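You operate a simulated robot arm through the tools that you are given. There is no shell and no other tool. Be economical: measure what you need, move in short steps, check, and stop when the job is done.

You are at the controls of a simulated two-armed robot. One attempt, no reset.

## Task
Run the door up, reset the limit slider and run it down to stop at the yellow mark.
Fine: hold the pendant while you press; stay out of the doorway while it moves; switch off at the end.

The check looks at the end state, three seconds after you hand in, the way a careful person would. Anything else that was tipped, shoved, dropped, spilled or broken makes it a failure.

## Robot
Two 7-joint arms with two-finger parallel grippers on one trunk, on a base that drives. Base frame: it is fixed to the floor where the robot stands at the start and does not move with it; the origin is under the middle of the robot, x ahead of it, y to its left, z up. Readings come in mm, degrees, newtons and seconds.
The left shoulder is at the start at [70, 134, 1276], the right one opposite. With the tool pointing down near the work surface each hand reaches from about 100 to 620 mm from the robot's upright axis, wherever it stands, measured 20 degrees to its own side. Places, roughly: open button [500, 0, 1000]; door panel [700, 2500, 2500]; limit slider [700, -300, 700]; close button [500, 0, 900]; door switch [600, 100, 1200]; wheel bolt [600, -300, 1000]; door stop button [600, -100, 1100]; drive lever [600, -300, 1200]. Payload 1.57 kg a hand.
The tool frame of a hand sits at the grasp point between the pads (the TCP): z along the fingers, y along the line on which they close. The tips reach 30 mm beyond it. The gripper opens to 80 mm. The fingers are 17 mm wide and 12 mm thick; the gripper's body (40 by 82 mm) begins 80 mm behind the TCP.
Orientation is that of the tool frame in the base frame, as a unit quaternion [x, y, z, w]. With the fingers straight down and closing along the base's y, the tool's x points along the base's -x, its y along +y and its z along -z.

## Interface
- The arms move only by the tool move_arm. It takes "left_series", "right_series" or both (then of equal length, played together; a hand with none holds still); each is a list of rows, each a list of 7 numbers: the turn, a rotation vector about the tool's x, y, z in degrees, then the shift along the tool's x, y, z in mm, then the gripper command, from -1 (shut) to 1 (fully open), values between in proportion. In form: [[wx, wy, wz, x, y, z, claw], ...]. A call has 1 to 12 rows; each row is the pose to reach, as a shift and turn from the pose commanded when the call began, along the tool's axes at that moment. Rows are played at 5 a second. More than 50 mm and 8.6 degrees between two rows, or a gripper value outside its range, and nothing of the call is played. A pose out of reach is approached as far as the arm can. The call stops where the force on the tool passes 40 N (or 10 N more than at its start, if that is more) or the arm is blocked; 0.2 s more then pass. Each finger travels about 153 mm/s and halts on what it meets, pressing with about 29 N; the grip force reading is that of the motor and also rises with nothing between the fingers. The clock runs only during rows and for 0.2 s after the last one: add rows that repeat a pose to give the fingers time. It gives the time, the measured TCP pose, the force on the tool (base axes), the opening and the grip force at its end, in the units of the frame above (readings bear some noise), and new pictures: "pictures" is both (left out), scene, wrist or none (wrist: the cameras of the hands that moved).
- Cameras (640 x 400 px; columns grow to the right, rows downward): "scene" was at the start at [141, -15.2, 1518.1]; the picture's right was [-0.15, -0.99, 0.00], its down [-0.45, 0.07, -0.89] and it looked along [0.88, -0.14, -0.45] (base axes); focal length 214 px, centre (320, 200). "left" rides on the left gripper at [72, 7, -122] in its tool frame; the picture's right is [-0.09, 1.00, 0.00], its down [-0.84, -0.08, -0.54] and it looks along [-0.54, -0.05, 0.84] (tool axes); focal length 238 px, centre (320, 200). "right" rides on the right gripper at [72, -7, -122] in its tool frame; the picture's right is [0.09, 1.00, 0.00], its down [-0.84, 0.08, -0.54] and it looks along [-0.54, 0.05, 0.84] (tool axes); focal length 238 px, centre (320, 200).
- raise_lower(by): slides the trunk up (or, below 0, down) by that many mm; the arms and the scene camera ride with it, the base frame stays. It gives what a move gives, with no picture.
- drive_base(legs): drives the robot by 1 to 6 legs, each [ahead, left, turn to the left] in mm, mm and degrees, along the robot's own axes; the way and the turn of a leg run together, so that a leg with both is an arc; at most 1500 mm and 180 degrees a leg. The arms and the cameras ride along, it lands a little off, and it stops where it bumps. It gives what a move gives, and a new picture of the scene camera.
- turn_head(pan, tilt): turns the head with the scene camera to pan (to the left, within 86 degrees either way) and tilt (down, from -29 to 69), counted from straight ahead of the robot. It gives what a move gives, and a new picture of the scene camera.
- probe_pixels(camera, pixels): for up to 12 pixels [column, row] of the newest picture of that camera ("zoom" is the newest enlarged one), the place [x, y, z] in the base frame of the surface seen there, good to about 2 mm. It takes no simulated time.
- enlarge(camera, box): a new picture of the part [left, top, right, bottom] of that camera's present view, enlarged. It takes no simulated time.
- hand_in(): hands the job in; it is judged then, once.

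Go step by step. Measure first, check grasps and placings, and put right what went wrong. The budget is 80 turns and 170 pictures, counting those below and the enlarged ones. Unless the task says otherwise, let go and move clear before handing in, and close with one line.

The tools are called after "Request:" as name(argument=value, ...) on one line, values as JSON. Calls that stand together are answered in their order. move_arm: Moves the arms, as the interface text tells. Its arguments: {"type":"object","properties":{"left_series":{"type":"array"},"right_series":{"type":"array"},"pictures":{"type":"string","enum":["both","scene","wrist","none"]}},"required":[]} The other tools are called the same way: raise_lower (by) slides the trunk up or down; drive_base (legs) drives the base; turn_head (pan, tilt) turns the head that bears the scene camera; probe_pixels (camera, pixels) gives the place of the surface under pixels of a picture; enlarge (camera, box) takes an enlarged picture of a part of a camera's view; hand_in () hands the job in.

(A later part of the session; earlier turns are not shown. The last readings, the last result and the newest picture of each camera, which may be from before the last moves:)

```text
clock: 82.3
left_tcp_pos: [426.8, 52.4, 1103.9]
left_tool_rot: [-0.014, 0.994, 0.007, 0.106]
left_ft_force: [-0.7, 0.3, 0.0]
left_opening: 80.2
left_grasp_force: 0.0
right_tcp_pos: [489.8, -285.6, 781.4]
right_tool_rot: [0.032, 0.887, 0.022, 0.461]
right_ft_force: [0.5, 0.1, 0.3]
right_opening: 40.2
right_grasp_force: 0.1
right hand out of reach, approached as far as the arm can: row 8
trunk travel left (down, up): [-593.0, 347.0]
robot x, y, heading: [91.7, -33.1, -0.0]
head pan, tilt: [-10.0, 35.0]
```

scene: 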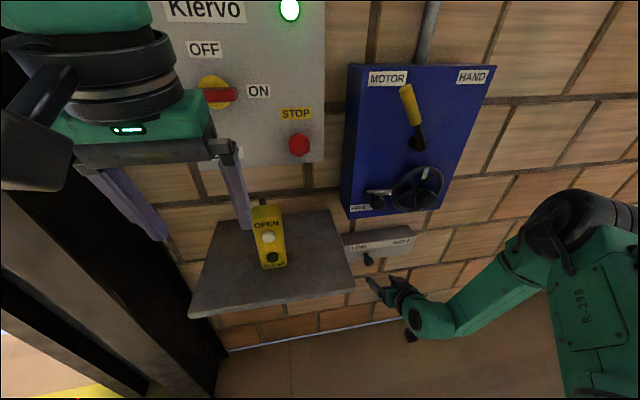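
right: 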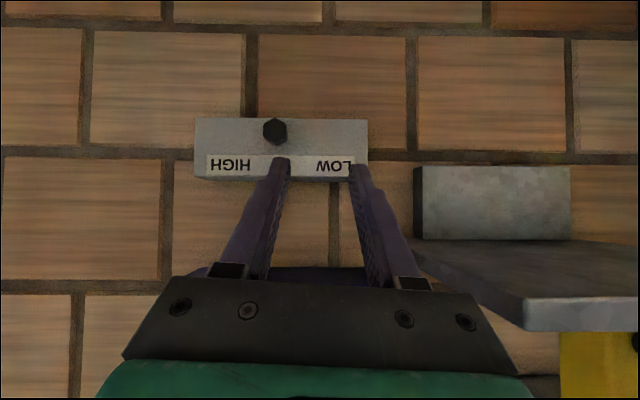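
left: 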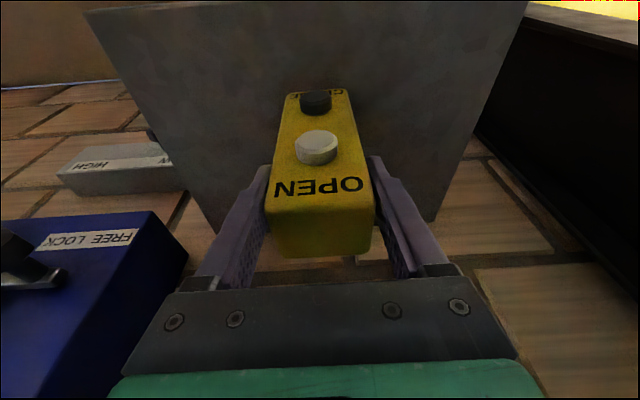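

Request:
probe_pixels(camera="right", pixels=[[274, 131], [266, 131], [284, 131], [274, 122]])

Request:
raise_lower(by=147)

Request:
move_arm(left_series=[[0, 0, 0, 5, -10, 40, 1], [0, 0, 0, 10, -20, 80, 1], [0, 0, 0, 10, -30, 120, 1], [0, 0, 0, -5, -45, 160, 1], [0, 0, 0, -35, -54, 195, 1], [0, 0, 0, -75, -54, 222, 1], [0, 0, 0, -75, -54, 222, 1]], pictures="both")

```text
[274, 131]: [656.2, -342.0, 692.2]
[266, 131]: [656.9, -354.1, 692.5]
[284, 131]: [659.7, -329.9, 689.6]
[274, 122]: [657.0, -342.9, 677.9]
```

```text
clock: 84.1
left_tcp_pos: [427.1, 51.4, 1249.9]
left_tool_rot: [-0.015, 0.994, 0.008, 0.106]
left_ft_force: [0.3, -0.5, 1.0]
left_opening: 79.8
left_grasp_force: 0.1
right_tcp_pos: [489.7, -285.9, 925.5]
right_tool_rot: [0.032, 0.887, 0.021, 0.46]
right_ft_force: [0.1, 0.2, -0.1]
right_opening: 40.0
right_grasp_force: 0.0
trunk travel left (down, up): [-740.0, 200.0]
robot x, y, heading: [93.8, -27.7, 0.2]
head pan, tilt: [-10.0, 35.0]
```

```text
clock: 85.7
left_tcp_pos: [547.1, 4.6, 1049.7]
left_tool_rot: [-0.013, 0.994, 0.008, 0.106]
left_ft_force: [-0.3, 0.5, 0.0]
left_opening: 79.9
left_grasp_force: 0.1
right_tcp_pos: [489.3, -286.8, 927.5]
right_tool_rot: [0.032, 0.886, 0.021, 0.461]
right_ft_force: [-0.2, 0.1, -0.1]
right_opening: 39.7
right_grasp_force: 0.1
trunk travel left (down, up): [-740.0, 200.0]
robot x, y, heading: [93.6, -28.8, -0.1]
head pan, tilt: [-10.0, 35.0]
```

scene: 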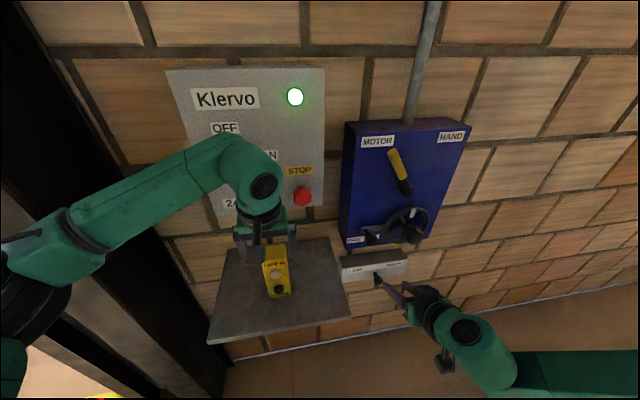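
left: 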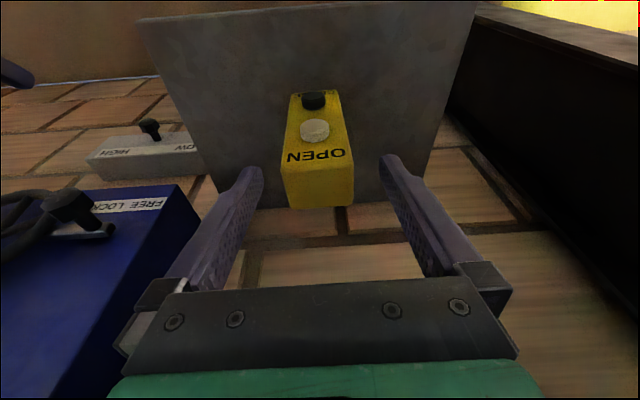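

Slider knob confirmed at y=−342. Lower and grip the pendant with the left while the right hand swings back to its pressing orientation.

Request:
move_arm(left_series=[[0, 0, 0, 0, -3, 25, 1], [0, 0, 0, 0, -4, 45, 1], [0, 0, 0, 1, -4, 66, 1], [0, 0, 0, 1, -4, 66, 0.7], [0, 0, 0, 1, -4, 66, 0.5], [0, 0, 0, 1, -4, 66, 0.3], [0, 0, 0, 1, -4, 66, -1], [0, 0, 0, 1, -4, 66, -1], [0, 0, 0, 1, -4, 66, -1]], right_series=[[-6.6, 0.5, -4.6, 4, 20, -6, -1], [-13.3, 1.1, -9.3, 8, 39, -12, -1], [-19.9, 1.6, -14, 11, 58, -17, -1], [-26.5, 2.2, -18.6, 15, 78, -23, -1], [-33.2, 2.7, -23.2, 18, 97, -29, -1], [-39.8, 3.3, -27.9, 22, 117, -35, -1], [-46.5, 3.8, -32.5, 25, 136, -40, -1], [-53.1, 4.4, -37.2, 29, 155, -46, -1], [-53.1, 4.4, -37.2, 29, 155, -46, -1]])

```text
clock: 87.7
left_tcp_pos: [559.9, 0.9, 984.8]
left_tool_rot: [-0.014, 0.994, 0.008, 0.106]
left_ft_force: [0.3, -1.2, 0.3]
left_opening: 57.8
left_grasp_force: 28.9
right_tcp_pos: [440.5, -130.4, 943.6]
right_tool_rot: [-0.45, 0.765, 0.268, 0.376]
right_ft_force: [0.5, -0.8, -0.2]
right_opening: 0.1
right_grasp_force: 21.1
trunk travel left (down, up): [-740.0, 200.0]
robot x, y, heading: [91.1, -30.7, 0.2]
head pan, tilt: [-10.0, 35.0]
```

scene: 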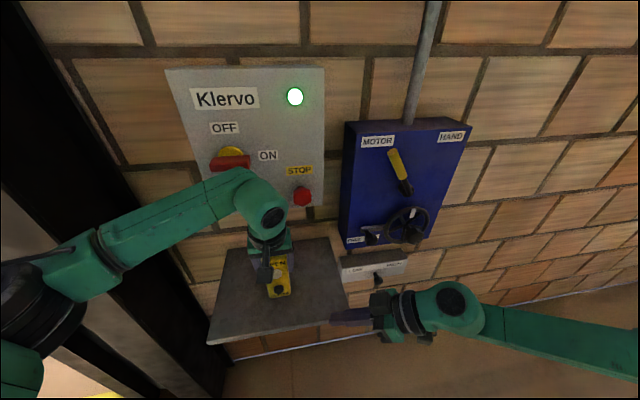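
right: 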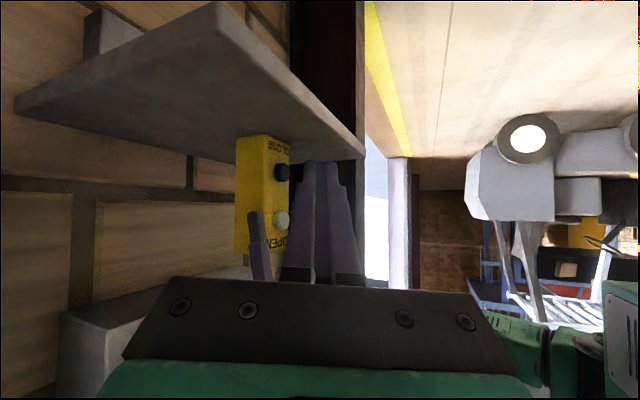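
left: 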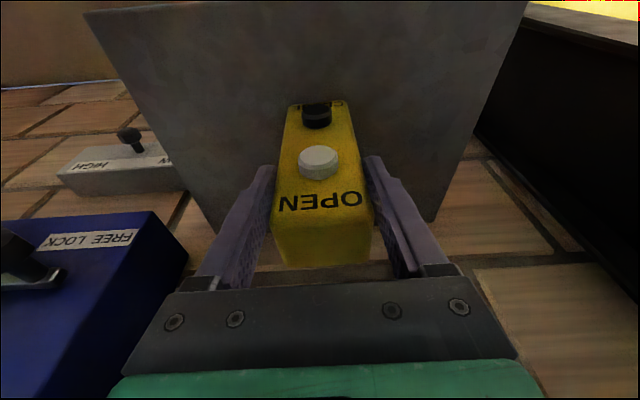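

Both in place. Right hand to the pre-press point in front of CLOSE.

Request:
move_arm(right_series=[[0, 0, 0, -14, 0, 28, -1], [0, 0, 0, -27, 0, 55, -1], [0, 0, 0, -41, 0, 83, -1], [0, 0, 0, -54, 0, 110, -1], [0, 0, 0, -54, 0, 110, -1]], pictures="wrist")

Request:
turn_head(pan=55, tilt=-29)

```text
clock: 88.9
left_tcp_pos: [562.0, 1.3, 984.8]
left_tool_rot: [-0.015, 0.994, 0.008, 0.106]
left_ft_force: [-0.2, 0.9, -0.6]
left_opening: 57.7
left_grasp_force: 29.1
right_tcp_pos: [495.5, -22.6, 921.6]
right_tool_rot: [-0.448, 0.765, 0.266, 0.378]
right_ft_force: [0.2, -0.7, 0.2]
right_opening: 0.0
right_grasp_force: 21.5
trunk travel left (down, up): [-740.0, 200.0]
robot x, y, heading: [92.8, -27.3, 0.2]
head pan, tilt: [-10.0, 35.0]
```

right: 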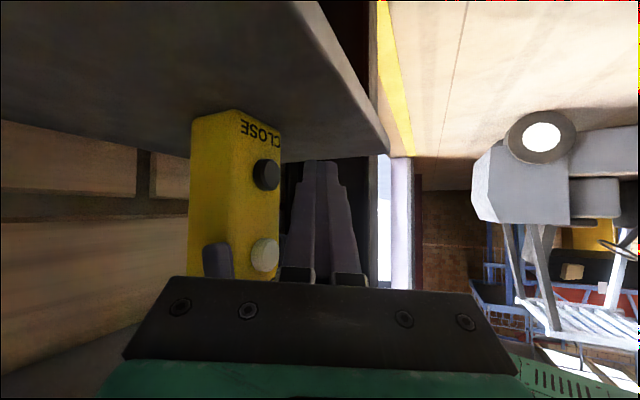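

```text
clock: 90.2
left_tcp_pos: [562.6, 0.6, 984.7]
left_tool_rot: [-0.014, 0.994, 0.007, 0.106]
left_ft_force: [0.5, 0.9, 0.8]
left_opening: 57.9
left_grasp_force: 29.2
right_tcp_pos: [496.7, -23.4, 921.3]
right_tool_rot: [-0.449, 0.765, 0.267, 0.377]
right_ft_force: [0.1, -0.5, 0.5]
right_opening: 0.3
right_grasp_force: 20.7
trunk travel left (down, up): [-740.0, 200.0]
robot x, y, heading: [93.3, -31.3, -0.0]
head pan, tilt: [55.0, -28.6]
```

scene: 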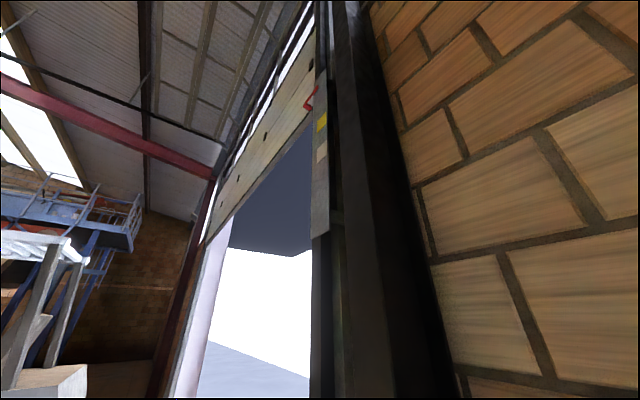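

Door still at the top. Press CLOSE and hold.

Request:
move_arm(right_series=[[0, 0, 0, -9, -8, 11, -1], [0, 0, 0, -18, -16.5, 22.6, -1], [0, 0, 0, -19.3, -20, 24, -1], [0, 0, 0, -20.5, -23.6, 25.4, -1], [0, 0, 0, -21.8, -27.1, 26.8, -1], [0, 0, 0, -21.8, -27.1, 26.8, -1], [0, 0, 0, -21.8, -27.1, 26.8, -1], [0, 0, 0, -21.8, -27.1, 26.8, -1], [0, 0, 0, -21.8, -27.1, 26.8, -1]], pictures="both")

Request:
enlarge(camera="scene", box=[240, 0, 400, 200])

```text
clock: 92.2
left_tcp_pos: [561.3, 1.9, 985.6]
left_tool_rot: [-0.015, 0.994, 0.007, 0.106]
left_ft_force: [4.4, -2.1, 0.0]
left_opening: 57.9
left_grasp_force: 28.7
right_tcp_pos: [534.9, -1.4, 922.0]
right_tool_rot: [-0.448, 0.766, 0.267, 0.376]
right_ft_force: [-4.5, 2.8, -0.3]
right_opening: 0.0
right_grasp_force: 21.2
trunk travel left (down, up): [-740.0, 200.0]
robot x, y, heading: [91.7, -31.3, 0.1]
head pan, tilt: [55.0, -28.6]
```

scene: 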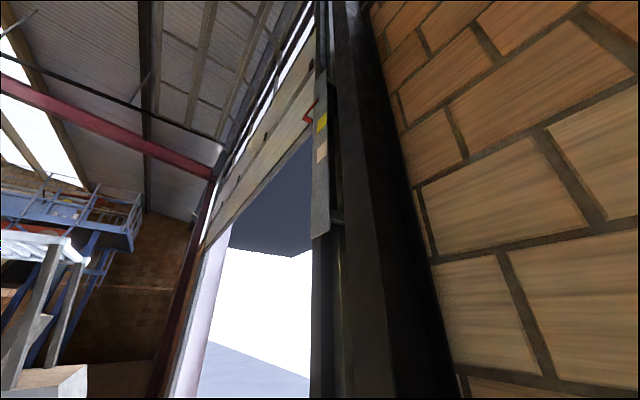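
right: 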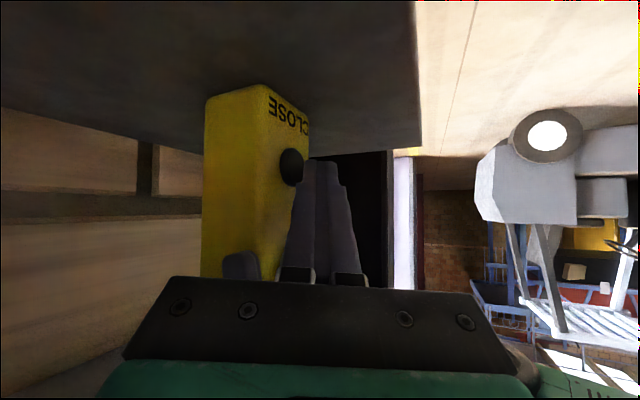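

```text
2.00 times, centred on (320, 100) of scene
```

zoom: 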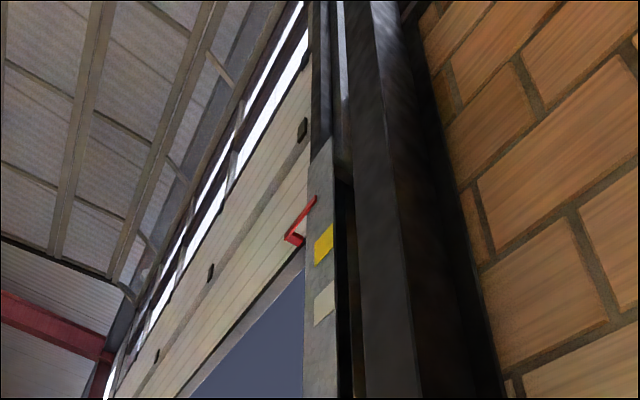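

Door is descending. Keep holding in short stretches.

Request:
move_arm(right_series=[[0, 0, 0, -0.6, -1.8, 0.7, -1], [0, 0, 0, -0.6, -1.8, 0.7, -1], [0, 0, 0, -0.6, -1.8, 0.7, -1], [0, 0, 0, -0.6, -1.8, 0.7, -1], [0, 0, 0, -0.6, -1.8, 0.7, -1], [0, 0, 0, -0.6, -1.8, 0.7, -1], [0, 0, 0, -0.6, -1.8, 0.7, -1], [0, 0, 0, -0.6, -1.8, 0.7, -1], [0, 0, 0, -0.6, -1.8, 0.7, -1], [0, 0, 0, -0.6, -1.8, 0.7, -1]], pictures="scene")

Request:
enlarge(camera="scene", box=[240, 0, 400, 200])

```text
clock: 94.4
left_tcp_pos: [560.6, 0.3, 985.8]
left_tool_rot: [-0.014, 0.994, 0.007, 0.106]
left_ft_force: [11.9, -5.1, 0.5]
left_opening: 57.7
left_grasp_force: 28.7
right_tcp_pos: [537.7, -3.1, 921.9]
right_tool_rot: [-0.449, 0.766, 0.267, 0.376]
right_ft_force: [-12.1, 4.2, -1.5]
right_opening: 0.1
right_grasp_force: 20.9
trunk travel left (down, up): [-740.0, 200.0]
robot x, y, heading: [92.9, -31.1, 0.3]
head pan, tilt: [55.0, -28.6]
```

scene: 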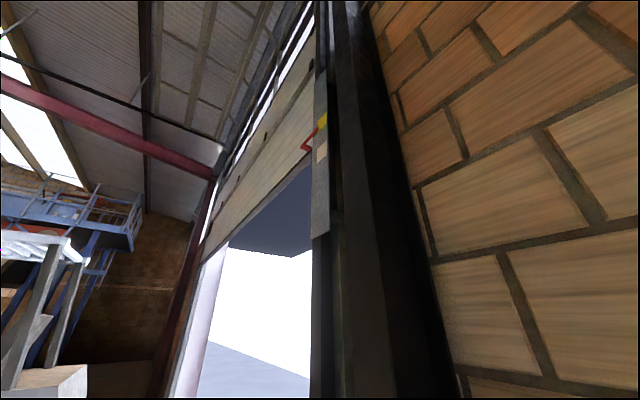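

```text
2.00 times, centred on (320, 100) of scene
```

zoom: 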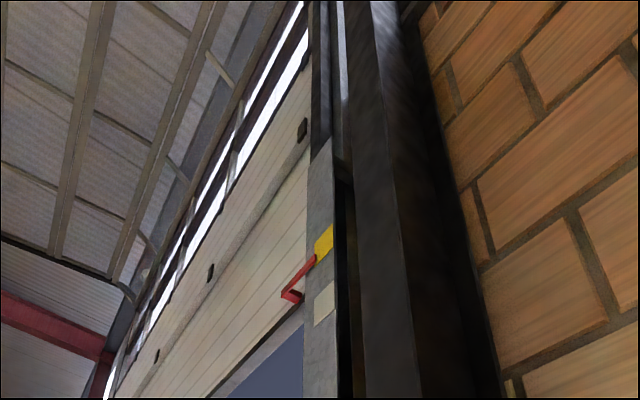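

Pointer is now at the lower edge of the yellow mark and may still be moving; hold on to learn where this setting stops.

Request:
move_arm(right_series=[[0, 0, 0, 0, 0, 0, -1], [0, 0, 0, 0, 0, 0, -1], [0, 0, 0, 0, 0, 0, -1], [0, 0, 0, 0, 0, 0, -1], [0, 0, 0, 0, 0, 0, -1]], pictures="scene")

Request:
enlarge(camera="scene", box=[240, 0, 400, 200])

Request:
probe_pixels(camera="zoom", pixels=[[314, 264], [314, 268], [314, 274], [312, 280], [312, 290], [310, 300]])

```text
clock: 95.6
left_tcp_pos: [561.4, 1.2, 984.6]
left_tool_rot: [-0.014, 0.994, 0.007, 0.106]
left_ft_force: [11.7, -4.7, -0.4]
left_opening: 57.9
left_grasp_force: 28.5
right_tcp_pos: [536.5, -3.5, 921.9]
right_tool_rot: [-0.449, 0.765, 0.267, 0.377]
right_ft_force: [-12.5, 5.7, -0.5]
right_opening: 0.0
right_grasp_force: 22.0
trunk travel left (down, up): [-740.0, 200.0]
robot x, y, heading: [93.3, -32.6, -0.2]
head pan, tilt: [55.0, -28.6]
```

scene: 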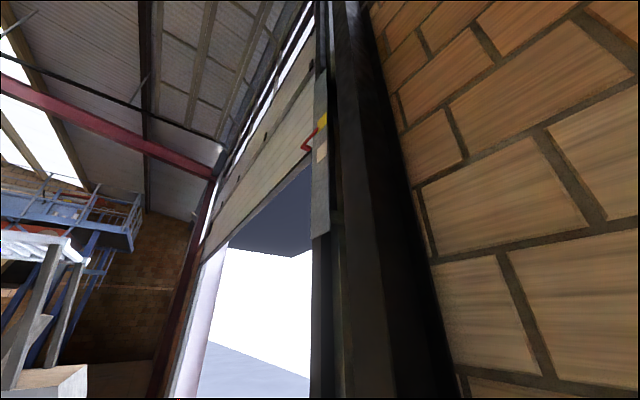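

```text
2.00 times, centred on (320, 100) of scene
```

zoom: 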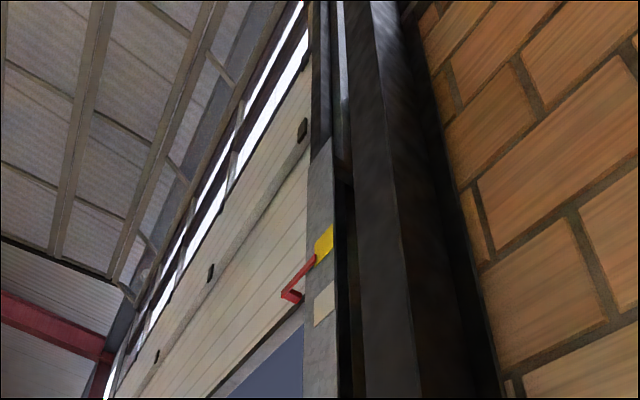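

```text
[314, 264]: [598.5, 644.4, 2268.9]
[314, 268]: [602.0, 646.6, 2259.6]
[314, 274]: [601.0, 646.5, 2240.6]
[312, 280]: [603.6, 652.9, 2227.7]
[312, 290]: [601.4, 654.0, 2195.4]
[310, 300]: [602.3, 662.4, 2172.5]
```

It has stopped there (picture unchanged). Zoom in for accurate heights.

Request:
enlarge(camera="scene", box=[296, 90, 344, 170])

```text
5.00 times, centred on (320, 130) of scene
```

zoom: 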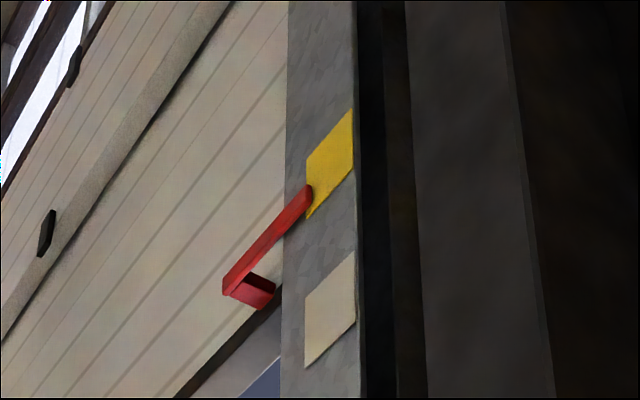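

Request:
probe_pixels(camera="zoom", pixels=[[304, 195], [308, 190], [300, 202], [290, 215], [309, 164], [309, 215], [350, 115], [350, 168], [330, 145], [330, 188], [308, 310], [330, 320]])

```text
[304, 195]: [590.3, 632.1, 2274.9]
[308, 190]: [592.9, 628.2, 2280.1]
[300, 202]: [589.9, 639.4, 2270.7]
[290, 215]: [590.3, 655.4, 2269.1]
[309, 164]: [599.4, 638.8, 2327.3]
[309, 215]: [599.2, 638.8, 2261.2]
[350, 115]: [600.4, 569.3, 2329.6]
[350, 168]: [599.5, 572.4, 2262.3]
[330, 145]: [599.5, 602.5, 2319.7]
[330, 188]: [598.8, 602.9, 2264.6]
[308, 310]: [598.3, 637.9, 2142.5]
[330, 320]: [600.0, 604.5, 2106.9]
```

Yellow mark spans z≈2260–2330 (centre 2295); pointer stopped at ≈2272, and the slope is about 3 mm per slider mm. To centre it the slider needs ~7.5 mm more. Move the right hand from CLOSE to OPEN and press.

Request:
move_arm(right_series=[[0, 0, 0, 8.5, 15.5, -10.7, -1], [0, 0, 0, 20.3, 25.4, -26.7, -1], [0, 0, 0, -6.8, 27.4, -45.5, -1], [0, 0, 0, -34, 29.4, -64.2, -1], [0, 0, 0, -49.7, 14.7, -41.2, -1], [0, 0, 0, -51.6, 9.3, -39.1, -1], [0, 0, 0, -52.8, 5.8, -37.7, -1], [0, 0, 0, -53.4, 4, -37, -1], [0, 0, 0, -53.4, 4, -37, -1], [0, 0, 0, -53.4, 4, -37, -1], [0, 0, 0, -53.4, 4, -37, -1], [0, 0, 0, -53.4, 4, -37, -1]], pictures="none")

Request:
move_arm(right_series=[[0, 0, 0, 0, 0, 0, -1], [0, 0, 0, 0, 0, 0, -1], [0, 0, 0, 0, 0, 0, -1], [0, 0, 0, 0, 0, 0, -1], [0, 0, 0, 0, 0, 0, -1], [0, 0, 0, 0, 0, 0, -1], [0, 0, 0, 0, 0, 0, -1], [0, 0, 0, 0, 0, 0, -1], [0, 0, 0, 0, 0, 0, -1], [0, 0, 0, 0, 0, 0, -1], [0, 0, 0, 0, 0, 0, -1], [0, 0, 0, 0, 0, 0, -1]], pictures="scene")

```text
clock: 98.2
left_tcp_pos: [560.3, 1.6, 985.2]
left_tool_rot: [-0.015, 0.994, 0.007, 0.106]
left_ft_force: [8.2, -4.1, 0.4]
left_opening: 57.8
left_grasp_force: 29.2
right_tcp_pos: [536.8, -2.1, 988.6]
right_tool_rot: [-0.449, 0.765, 0.267, 0.377]
right_ft_force: [-8.9, 4.2, 2.4]
right_opening: 0.0
right_grasp_force: 20.8
trunk travel left (down, up): [-740.0, 200.0]
robot x, y, heading: [91.0, -32.1, 0.3]
head pan, tilt: [55.0, -28.6]
```

```text
clock: 100.8
left_tcp_pos: [561.6, 1.4, 984.3]
left_tool_rot: [-0.014, 0.994, 0.007, 0.106]
left_ft_force: [13.2, -3.4, -0.1]
left_opening: 58.0
left_grasp_force: 28.9
right_tcp_pos: [537.0, -3.3, 987.7]
right_tool_rot: [-0.449, 0.765, 0.267, 0.376]
right_ft_force: [-12.0, 3.9, 0.4]
right_opening: 0.2
right_grasp_force: 21.9
trunk travel left (down, up): [-740.0, 200.0]
robot x, y, heading: [92.9, -29.6, 0.0]
head pan, tilt: [55.0, -28.6]
```

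scene: 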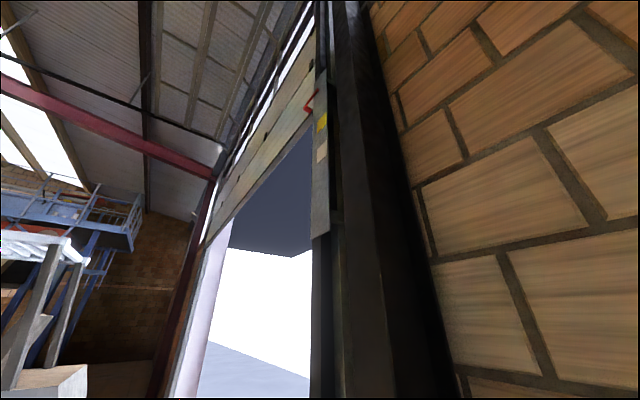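

Door is up near its limit. Hold a bit more, then retract the right hand toward the slider and release the pendant with the left.

Request:
move_arm(right_series=[[0, 0, 0, 0, 0, 0, -1], [0, 0, 0, 0, 0, 0, -1], [0, 0, 0, 6, 18, -7, -1], [0, 0, 0, 12.3, 35.5, -14, -1], [6.7, -0.5, 4.6, 33, 39, -43, -1], [13.4, -1, 9.2, 60, 41, -74, -1], [20, -1.5, 13.9, 88, 36, -106, -1], [26.7, -2, 18.5, 112, 17, -133, -1], [33.4, -2.5, 23.1, 135, -1.5, -160, -1], [40, -3, 27.8, 159, -20, -187, -1], [46.7, -3.5, 32.4, 159, -20, -187, -0.2], [53.4, -4, 37, 159, -20, -187, 0.6]], left_series=[[0, 0, 0, 0, 0, 0, -1], [0, 0, 0, 0, 0, 0, -1], [0, 0, 0, 0, 0, 0, -1], [0, 0, 0, 0, 0, 0, -1], [0, 0, 0, 0, 0, 0, 0.6], [0, 0, 0, 0, 0, 0, 1], [0, 0, 0, 0, 0, -35, 1], [0, 0, 0, 0, 0, -65, 1], [0, 0, 0, 40, 0, -95, 1], [0, 0, 0, 70, 15, -130, 1], [0, 0, 0, 85, 30, -170, 1], [0, 0, 0, 85, 40, -210, 1]], pictures="scene")

Request:
turn_head(pan=-15, tilt=40)

```text
clock: 103.4
left_tcp_pos: [433.1, 37.0, 1173.7]
left_tool_rot: [-0.015, 0.994, 0.008, 0.106]
left_ft_force: [0.2, -0.8, -0.5]
left_opening: 80.1
left_grasp_force: 0.1
right_tcp_pos: [488.1, -263.3, 916.6]
right_tool_rot: [0.03, 0.887, 0.016, 0.46]
right_ft_force: [0.8, -0.2, -0.7]
right_opening: 63.9
right_grasp_force: 0.0
right hand out of reach, approached as far as the arm can: row 7, 8, 9, 10, 11, 12
trunk travel left (down, up): [-740.0, 200.0]
robot x, y, heading: [92.0, -32.2, -0.1]
head pan, tilt: [55.0, -28.6]
```

scene: 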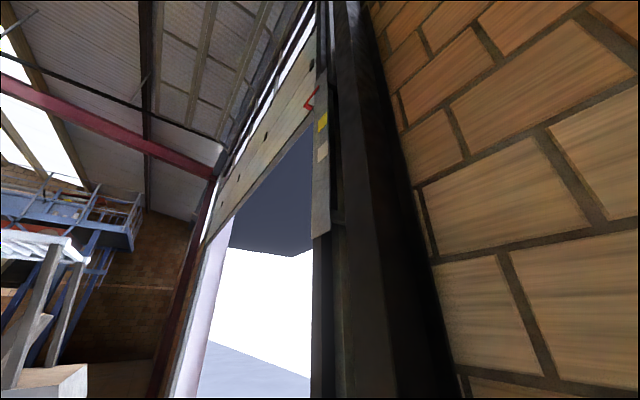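

```text
clock: 104.8
left_tcp_pos: [434.3, 36.2, 1171.7]
left_tool_rot: [-0.013, 0.994, 0.008, 0.106]
left_ft_force: [-0.2, -0.3, 0.5]
left_opening: 79.9
left_grasp_force: 0.1
right_tcp_pos: [487.9, -264.1, 916.7]
right_tool_rot: [0.03, 0.888, 0.018, 0.459]
right_ft_force: [0.4, 0.3, 0.0]
right_opening: 64.0
right_grasp_force: 0.0
trunk travel left (down, up): [-740.0, 200.0]
robot x, y, heading: [90.1, -29.7, -0.0]
head pan, tilt: [-15.0, 40.0]
```

scene: 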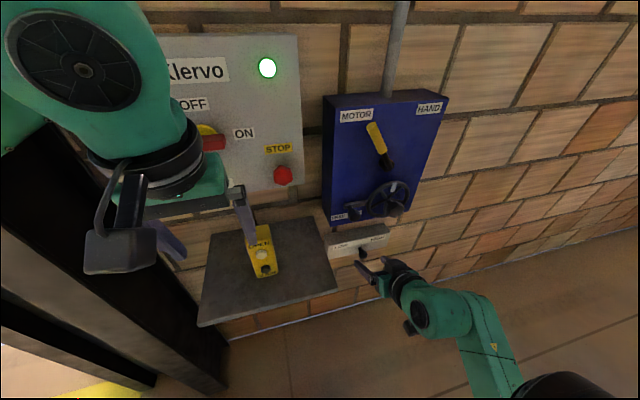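

Pendant standing, lamp on. Lower the trunk and grip the slider knob again (at y≈−342).

Request:
raise_lower(by=-147)

Request:
move_arm(right_series=[[0, 0, 0, -12, -26, 31, 0.6], [0, 0, 0, -24, -52, 63, 0.6], [0, 0, 0, -36, -77.3, 94, 0.6], [0, 0, 0, -38, -77.3, 120, 0.6], [0, 0, 0, -40, -77.3, 147, 0.6], [0, 0, 0, -42, -77.3, 173, 0.6], [0, 0, 0, -42, -77.3, 173, 0.3], [0, 0, 0, -42, -77.3, 173, 0], [0, 0, 0, -42, -77.3, 173, -0.3], [0, 0, 0, -42, -77.3, 173, -1], [0, 0, 0, -42, -77.3, 173, -1]], pictures="wrist")

```text
clock: 106.6
left_tcp_pos: [436.4, 35.7, 1024.7]
left_tool_rot: [-0.015, 0.994, 0.008, 0.106]
left_ft_force: [-1.1, -0.1, 0.1]
left_opening: 80.3
left_grasp_force: 0.0
right_tcp_pos: [488.5, -262.8, 769.6]
right_tool_rot: [0.031, 0.888, 0.017, 0.459]
right_ft_force: [0.1, 0.5, 0.1]
right_opening: 63.9
right_grasp_force: 0.1
trunk travel left (down, up): [-593.0, 347.0]
robot x, y, heading: [92.2, -29.9, 0.0]
head pan, tilt: [-15.0, 40.0]
```

```text
clock: 109.0
left_tcp_pos: [434.8, 36.2, 1025.4]
left_tool_rot: [-0.015, 0.994, 0.007, 0.106]
left_ft_force: [0.6, 0.4, -0.4]
left_opening: 80.1
left_grasp_force: 0.1
right_tcp_pos: [653.2, -345.4, 700.9]
right_tool_rot: [0.03, 0.887, 0.017, 0.46]
right_ft_force: [0.2, -0.1, 1.5]
right_opening: 31.6
right_grasp_force: 39.8
trunk travel left (down, up): [-593.0, 347.0]
robot x, y, heading: [93.4, -32.8, 0.2]
head pan, tilt: [-15.0, 40.0]
```

right: 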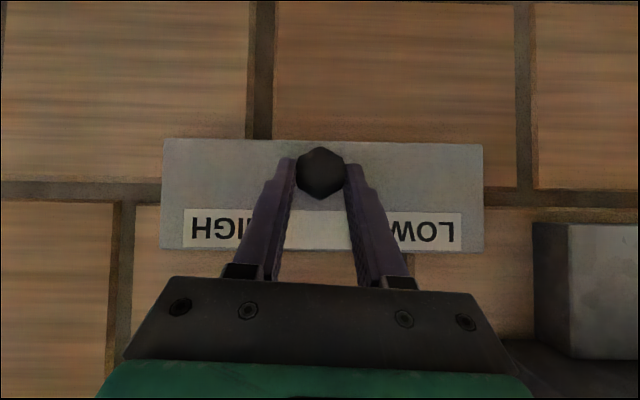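

Gripped. Move 7 mm further toward HIGH, then release and back out.

Request:
move_arm(right_series=[[0, 0, 0, -0.3, -3.5, 0, -1], [0, 0, 0, -0.5, -7, 0, -1], [0, 0, 0, -0.5, -7, 0, -1], [0, 0, 0, -0.5, -7, 0, -0.3], [0, 0, 0, -0.5, -7, 0, 0.5], [0, 0, 0, -0.5, -7, 0, 0.6], [0, 0, 0, -0.5, -7, -40, 0.6], [0, 0, 0, -0.5, -7, -80, 0.6], [0, 0, 0, 12, 13, -115, 0.3], [0, 0, 0, 24, 33, -150, 0], [0, 0, 0, 36, 52, -180, 0]], pictures="wrist")

```text
clock: 111.3
left_tcp_pos: [433.7, 35.2, 1026.0]
left_tool_rot: [-0.015, 0.994, 0.007, 0.107]
left_ft_force: [0.3, 0.7, 0.0]
left_opening: 80.2
left_grasp_force: 0.0
right_tcp_pos: [507.8, -318.6, 792.5]
right_tool_rot: [-0.019, 0.882, -0.037, 0.469]
right_ft_force: [-0.7, 0.6, -0.5]
right_opening: 40.1
right_grasp_force: 0.2
trunk travel left (down, up): [-593.0, 347.0]
robot x, y, heading: [94.9, -27.4, -0.0]
head pan, tilt: [-15.0, 40.0]
stopped in row 11 (right hand): the arm was blocked; the commanded pose is now the measured one
```

right: 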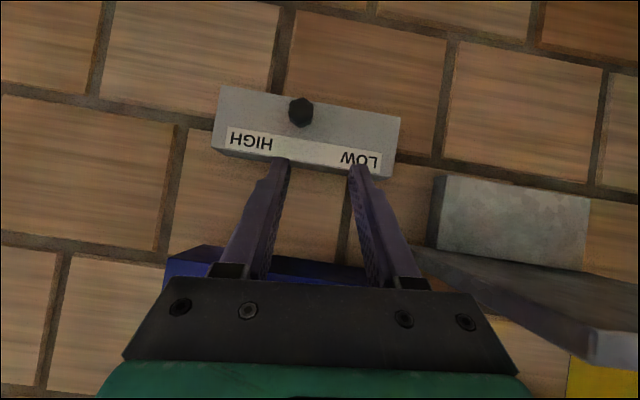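

The arm reports it was blocked in the last row; probe the knob and look at the scene.

Request:
probe_pixels(camera="right", pixels=[[300, 112], [292, 112], [309, 112], [216, 130], [399, 145]])

Request:
turn_head(pan=-45, tilt=45)

```text
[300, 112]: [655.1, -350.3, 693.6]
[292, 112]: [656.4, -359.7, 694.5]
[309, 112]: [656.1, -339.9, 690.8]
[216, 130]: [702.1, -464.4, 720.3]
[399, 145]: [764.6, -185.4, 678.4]
```

```text
clock: 112.3
left_tcp_pos: [435.5, 35.1, 1025.0]
left_tool_rot: [-0.015, 0.994, 0.008, 0.106]
left_ft_force: [-0.1, 0.4, 0.1]
left_opening: 79.8
left_grasp_force: 0.2
right_tcp_pos: [508.3, -318.2, 792.8]
right_tool_rot: [-0.02, 0.882, -0.036, 0.469]
right_ft_force: [0.1, 0.4, 1.0]
right_opening: 40.0
right_grasp_force: 0.1
trunk travel left (down, up): [-593.0, 347.0]
robot x, y, heading: [94.1, -32.2, -0.1]
head pan, tilt: [-45.0, 45.0]
```

scene: 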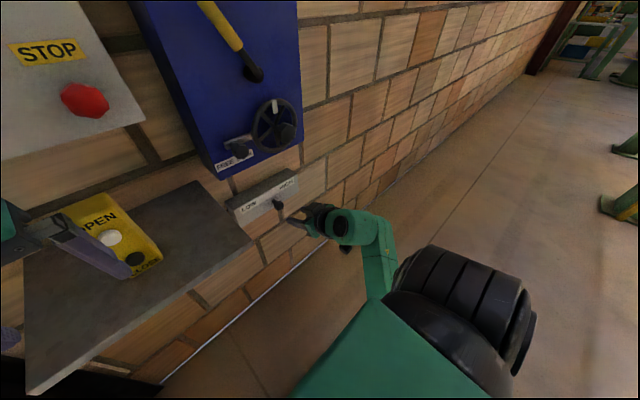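

Knob now at y=−350.3 (8 mm further; expected stop ≈2297). Nothing was touched – just the arm folding. Raise the trunk, bring the left over the pendant and the right back to pressing pose.

Request:
raise_lower(by=147)

Request:
move_arm(left_series=[[0, 0, 0, 0, -10, 40, 1], [0, 0, 0, -15, -22, 80, 1], [0, 0, 0, -45, -34, 112, 1], [0, 0, 0, -85, -34, 138, 1], [0, 0, 0, -85, -34, 138, 1], [0, 0, 0, -85, -34, 138, 1], [0, 0, 0, -85, -34, 138, 1], [0, 0, 0, -85, -34, 138, 1], [0, 0, 0, -85, -34, 138, 1]], right_series=[[-7, 0.1, -3.6, 3, 23, -8, -0.5], [-14, 0.2, -7.3, 6, 47, -16, -1], [-21, 0.2, -11, 9, 70, -24, -1], [-28, 0.3, -14.6, 12, 94, -32, -1], [-35.2, 0.4, -18.2, 16, 117, -41, -1], [-42.2, 0.5, -21.9, 19, 140, -49, -1], [-49.3, 0.5, -25.5, 22, 164, -57, -1], [-56.3, 0.6, -29.2, 25, 187, -65, -1], [-56.3, 0.6, -29.2, 25, 187, -65, -1]], pictures="both")

```text
clock: 114.0
left_tcp_pos: [435.7, 36.1, 1171.9]
left_tool_rot: [-0.015, 0.994, 0.007, 0.106]
left_ft_force: [-0.3, -0.3, 0.2]
left_opening: 80.0
left_grasp_force: 0.1
right_tcp_pos: [508.3, -318.6, 939.7]
right_tool_rot: [-0.02, 0.882, -0.035, 0.47]
right_ft_force: [-0.4, 0.0, 0.2]
right_opening: 40.0
right_grasp_force: 0.0
trunk travel left (down, up): [-740.0, 200.0]
robot x, y, heading: [91.9, -28.0, 0.0]
head pan, tilt: [-45.0, 45.0]
```

```text
clock: 116.0
left_tcp_pos: [547.3, 7.2, 1053.6]
left_tool_rot: [-0.013, 0.994, 0.008, 0.106]
left_ft_force: [-1.3, 0.4, 0.3]
left_opening: 80.2
left_grasp_force: 0.1
right_tcp_pos: [439.7, -131.7, 941.3]
right_tool_rot: [-0.449, 0.765, 0.267, 0.376]
right_ft_force: [-0.1, -0.6, -0.9]
right_opening: 0.0
right_grasp_force: 21.4
trunk travel left (down, up): [-740.0, 200.0]
robot x, y, heading: [94.2, -32.9, 0.1]
head pan, tilt: [-45.0, 45.0]
```

scene: 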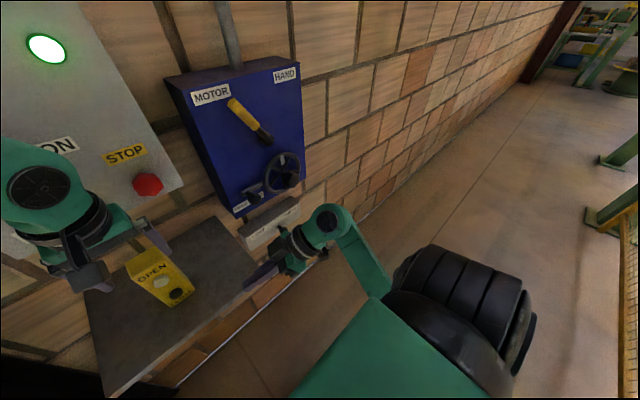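
right: 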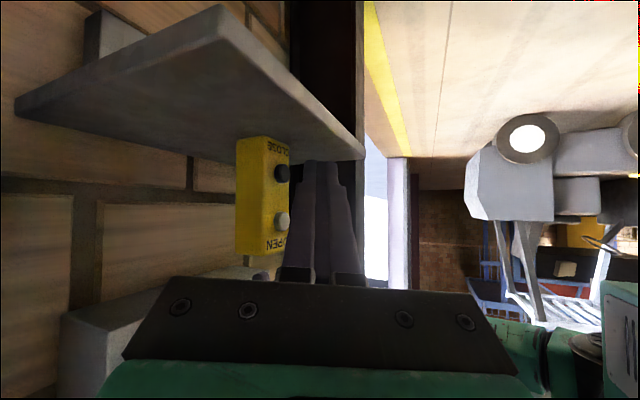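
left: 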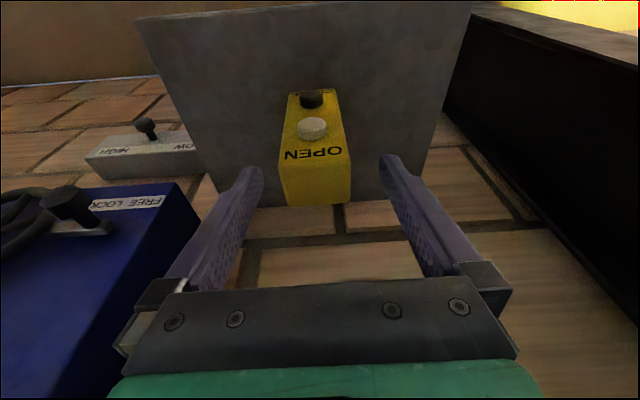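

Good. Lower/grip with the left (y −6 correction), then right approaches CLOSE.

Request:
move_arm(left_series=[[0, 0, 0, 0, -6, 25, 1], [0, 0, 0, 0, -6, 47, 1], [0, 0, 0, 1, -6, 69, 1], [0, 0, 0, 1, -6, 69, 0.7], [0, 0, 0, 1, -6, 69, 0.5], [0, 0, 0, 1, -6, 69, 0.3], [0, 0, 0, 1, -6, 69, -1], [0, 0, 0, 1, -6, 69, -1], [0, 0, 0, 1, -6, 69, -1], [0, 0, 0, 1, -6, 69, -1], [0, 0, 0, 1, -6, 69, -1], [0, 0, 0, 1, -6, 69, -1]], right_series=[[0, 0, 0, 0, 0, 0, -1], [0, 0, 0, 0, 0, 0, -1], [0, 0, 0, 0, 0, 0, -1], [0, 0, 0, 0, 0, 0, -1], [0, 0, 0, 0, 0, 0, -1], [0, 0, 0, 0, 0, 0, -1], [0, 0, 0, 0, 0, 0, -1], [0, 0, 0, -14, 0, 28, -1], [0, 0, 0, -27, 0, 55, -1], [0, 0, 0, -41, 0, 83, -1], [0, 0, 0, -55, 0, 110, -1], [0, 0, 0, -55, 0, 110, -1]], pictures="wrist")

Request:
turn_head(pan=55, tilt=-29)

```text
clock: 118.6
left_tcp_pos: [562.0, 0.9, 986.1]
left_tool_rot: [-0.015, 0.994, 0.009, 0.105]
left_ft_force: [0.5, 0.4, -1.1]
left_opening: 57.7
left_grasp_force: 28.9
right_tcp_pos: [494.8, -23.5, 920.0]
right_tool_rot: [-0.449, 0.765, 0.268, 0.376]
right_ft_force: [0.4, -0.1, 0.6]
right_opening: 0.1
right_grasp_force: 20.9
trunk travel left (down, up): [-740.0, 200.0]
robot x, y, heading: [90.7, -34.1, -0.1]
head pan, tilt: [-45.0, 45.0]
```

right: 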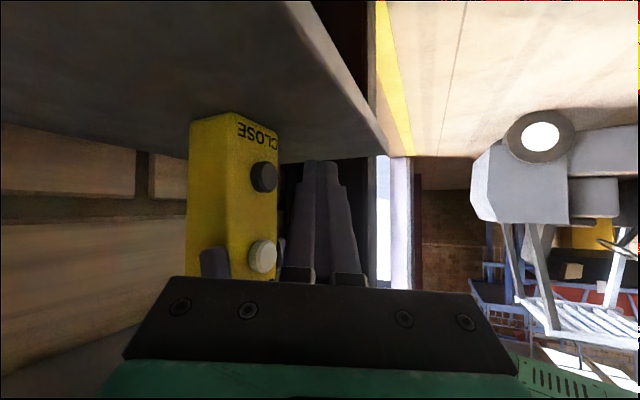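
left: 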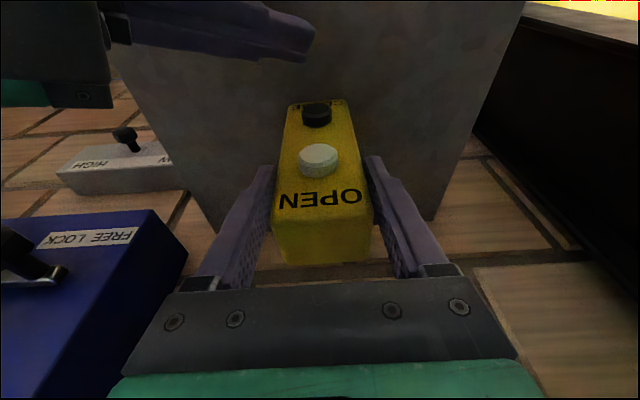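

```text
clock: 120.4
left_tcp_pos: [562.2, 1.3, 986.0]
left_tool_rot: [-0.014, 0.994, 0.007, 0.107]
left_ft_force: [0.8, 1.0, 0.2]
left_opening: 57.7
left_grasp_force: 29.3
right_tcp_pos: [494.6, -23.2, 920.1]
right_tool_rot: [-0.449, 0.765, 0.267, 0.376]
right_ft_force: [0.2, -0.7, 0.5]
right_opening: 0.2
right_grasp_force: 21.7
trunk travel left (down, up): [-740.0, 200.0]
robot x, y, heading: [94.6, -31.3, 0.3]
head pan, tilt: [55.0, -28.6]
```

scene: 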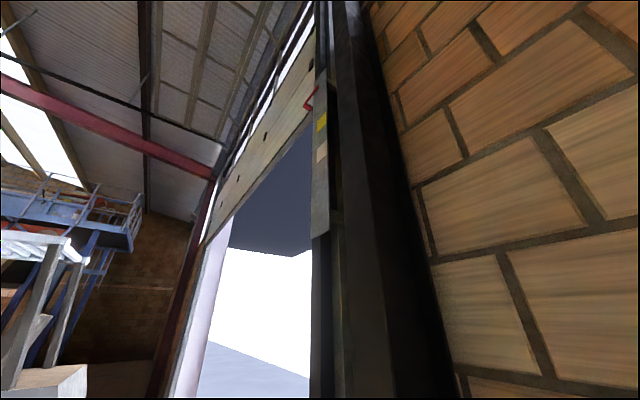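

Same pre-press point as before; press CLOSE and hold (a mm or two deeper), then keep holding.

Request:
move_arm(right_series=[[0, 0, 0, -9, -8, 11, -1], [0, 0, 0, -19, -16.5, 22, -1], [0, 0, 0, -21, -21, 24, -1], [0, 0, 0, -22.5, -25, 26, -1], [0, 0, 0, -23.5, -29, 27.5, -1], [0, 0, 0, -23.5, -30, 27.9, -1], [0, 0, 0, -23.5, -30, 27.9, -1], [0, 0, 0, -23.5, -30, 27.9, -1], [0, 0, 0, -23.5, -30, 27.9, -1], [0, 0, 0, -23.5, -30, 27.9, -1], [0, 0, 0, -23.5, -30, 27.9, -1], [0, 0, 0, -23.5, -30, 27.9, -1]], pictures="none")

Request:
move_arm(right_series=[[0, 0, 0, 0, 0, 0, -1], [0, 0, 0, 0, 0, 0, -1], [0, 0, 0, 0, 0, 0, -1], [0, 0, 0, 0, 0, 0, -1], [0, 0, 0, 0, 0, 0, -1], [0, 0, 0, 0, 0, 0, -1], [0, 0, 0, 0, 0, 0, -1], [0, 0, 0, 0, 0, 0, -1], [0, 0, 0, 0, 0, 0, -1], [0, 0, 0, 0, 0, 0, -1], [0, 0, 0, 0, 0, 0, -1], [0, 0, 0, 0, 0, 0, -1]], pictures="scene")

Request:
enlarge(camera="scene", box=[296, 90, 344, 170])

```text
clock: 123.0
left_tcp_pos: [562.2, 2.1, 987.7]
left_tool_rot: [-0.014, 0.994, 0.007, 0.106]
left_ft_force: [10.4, -5.8, 0.4]
left_opening: 57.7
left_grasp_force: 29.0
right_tcp_pos: [539.6, -3.6, 922.3]
right_tool_rot: [-0.449, 0.765, 0.268, 0.375]
right_ft_force: [-9.5, 6.4, -1.1]
right_opening: 0.2
right_grasp_force: 21.2
trunk travel left (down, up): [-740.0, 200.0]
robot x, y, heading: [90.1, -30.9, -0.2]
head pan, tilt: [55.0, -28.6]
```

```text
clock: 125.6
left_tcp_pos: [562.1, 1.4, 986.0]
left_tool_rot: [-0.015, 0.994, 0.008, 0.107]
left_ft_force: [10.6, -5.0, -0.3]
left_opening: 57.8
left_grasp_force: 29.3
right_tcp_pos: [537.2, -4.6, 921.5]
right_tool_rot: [-0.449, 0.765, 0.268, 0.377]
right_ft_force: [-10.5, 4.8, 2.2]
right_opening: 0.0
right_grasp_force: 21.4
trunk travel left (down, up): [-740.0, 200.0]
robot x, y, heading: [93.3, -30.0, -0.0]
head pan, tilt: [55.0, -28.6]
```

scene: 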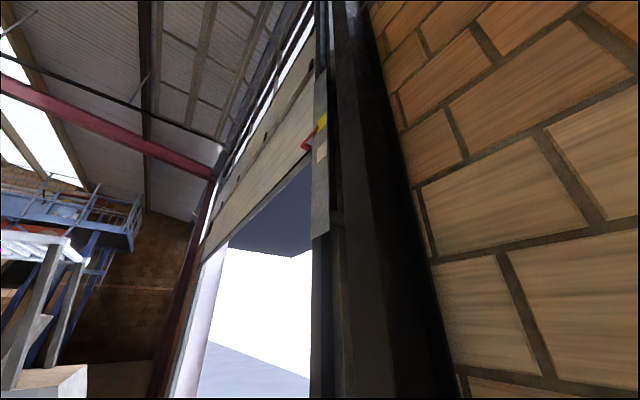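

```text
5.00 times, centred on (320, 130) of scene
```

zoom: 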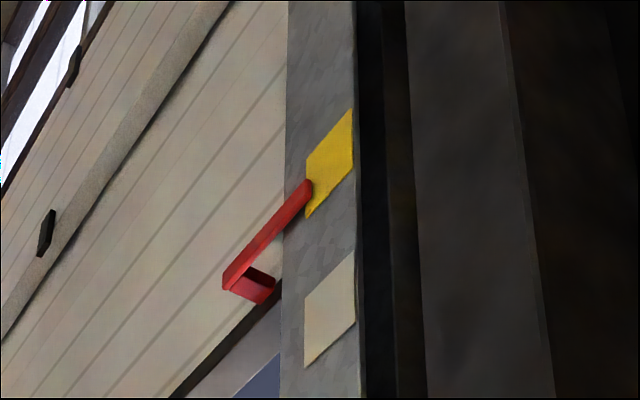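

Request:
probe_pixels(camera="zoom", pixels=[[304, 190], [308, 184], [300, 197], [290, 209], [270, 232], [296, 206], [309, 164], [309, 214], [308, 216], [307, 158]])

Request:
move_arm(right_series=[[0, 0, 0, 0, 0, 0, -1], [0, 0, 0, 0, 0, 0, -1], [0, 0, 0, 0, 0, 0, -1]], pictures="scene")

Request:
enlarge(camera="scene", box=[304, 110, 332, 150])

```text
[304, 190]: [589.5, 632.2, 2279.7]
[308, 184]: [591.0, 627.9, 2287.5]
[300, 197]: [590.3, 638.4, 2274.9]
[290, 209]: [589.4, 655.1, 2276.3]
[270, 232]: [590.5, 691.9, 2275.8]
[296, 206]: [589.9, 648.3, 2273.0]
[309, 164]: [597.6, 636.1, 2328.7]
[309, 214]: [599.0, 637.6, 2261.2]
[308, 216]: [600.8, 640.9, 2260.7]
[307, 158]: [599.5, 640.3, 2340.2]
```

```text
clock: 126.4
left_tcp_pos: [562.7, 1.2, 987.3]
left_tool_rot: [-0.015, 0.994, 0.008, 0.106]
left_ft_force: [9.3, -5.5, -0.4]
left_opening: 58.0
left_grasp_force: 29.1
right_tcp_pos: [538.4, -4.8, 922.2]
right_tool_rot: [-0.449, 0.765, 0.267, 0.377]
right_ft_force: [-9.9, 5.8, 0.3]
right_opening: 0.0
right_grasp_force: 21.4
trunk travel left (down, up): [-740.0, 200.0]
robot x, y, heading: [91.5, -31.0, -0.1]
head pan, tilt: [55.0, -28.6]
```

scene: 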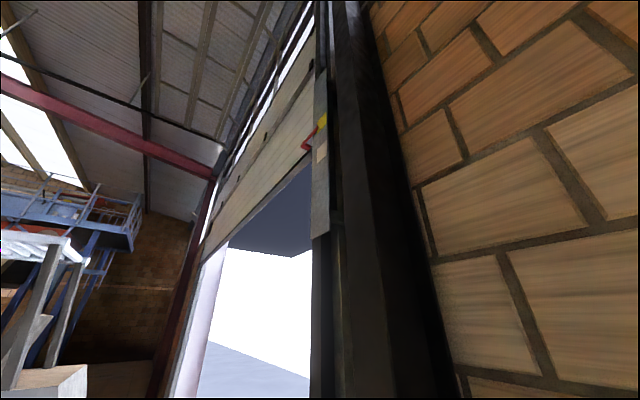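

```text
10.00 times, centred on (318, 130) of scene
```

zoom: 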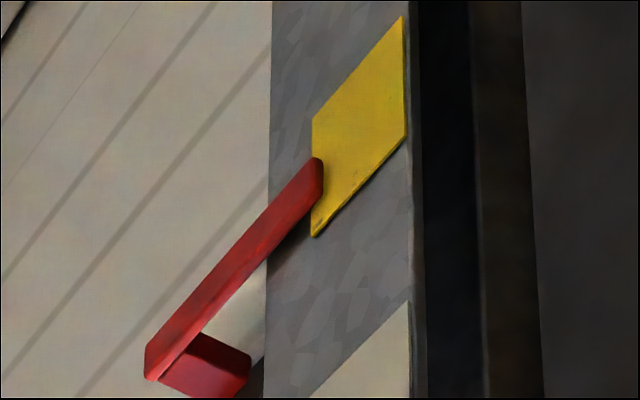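

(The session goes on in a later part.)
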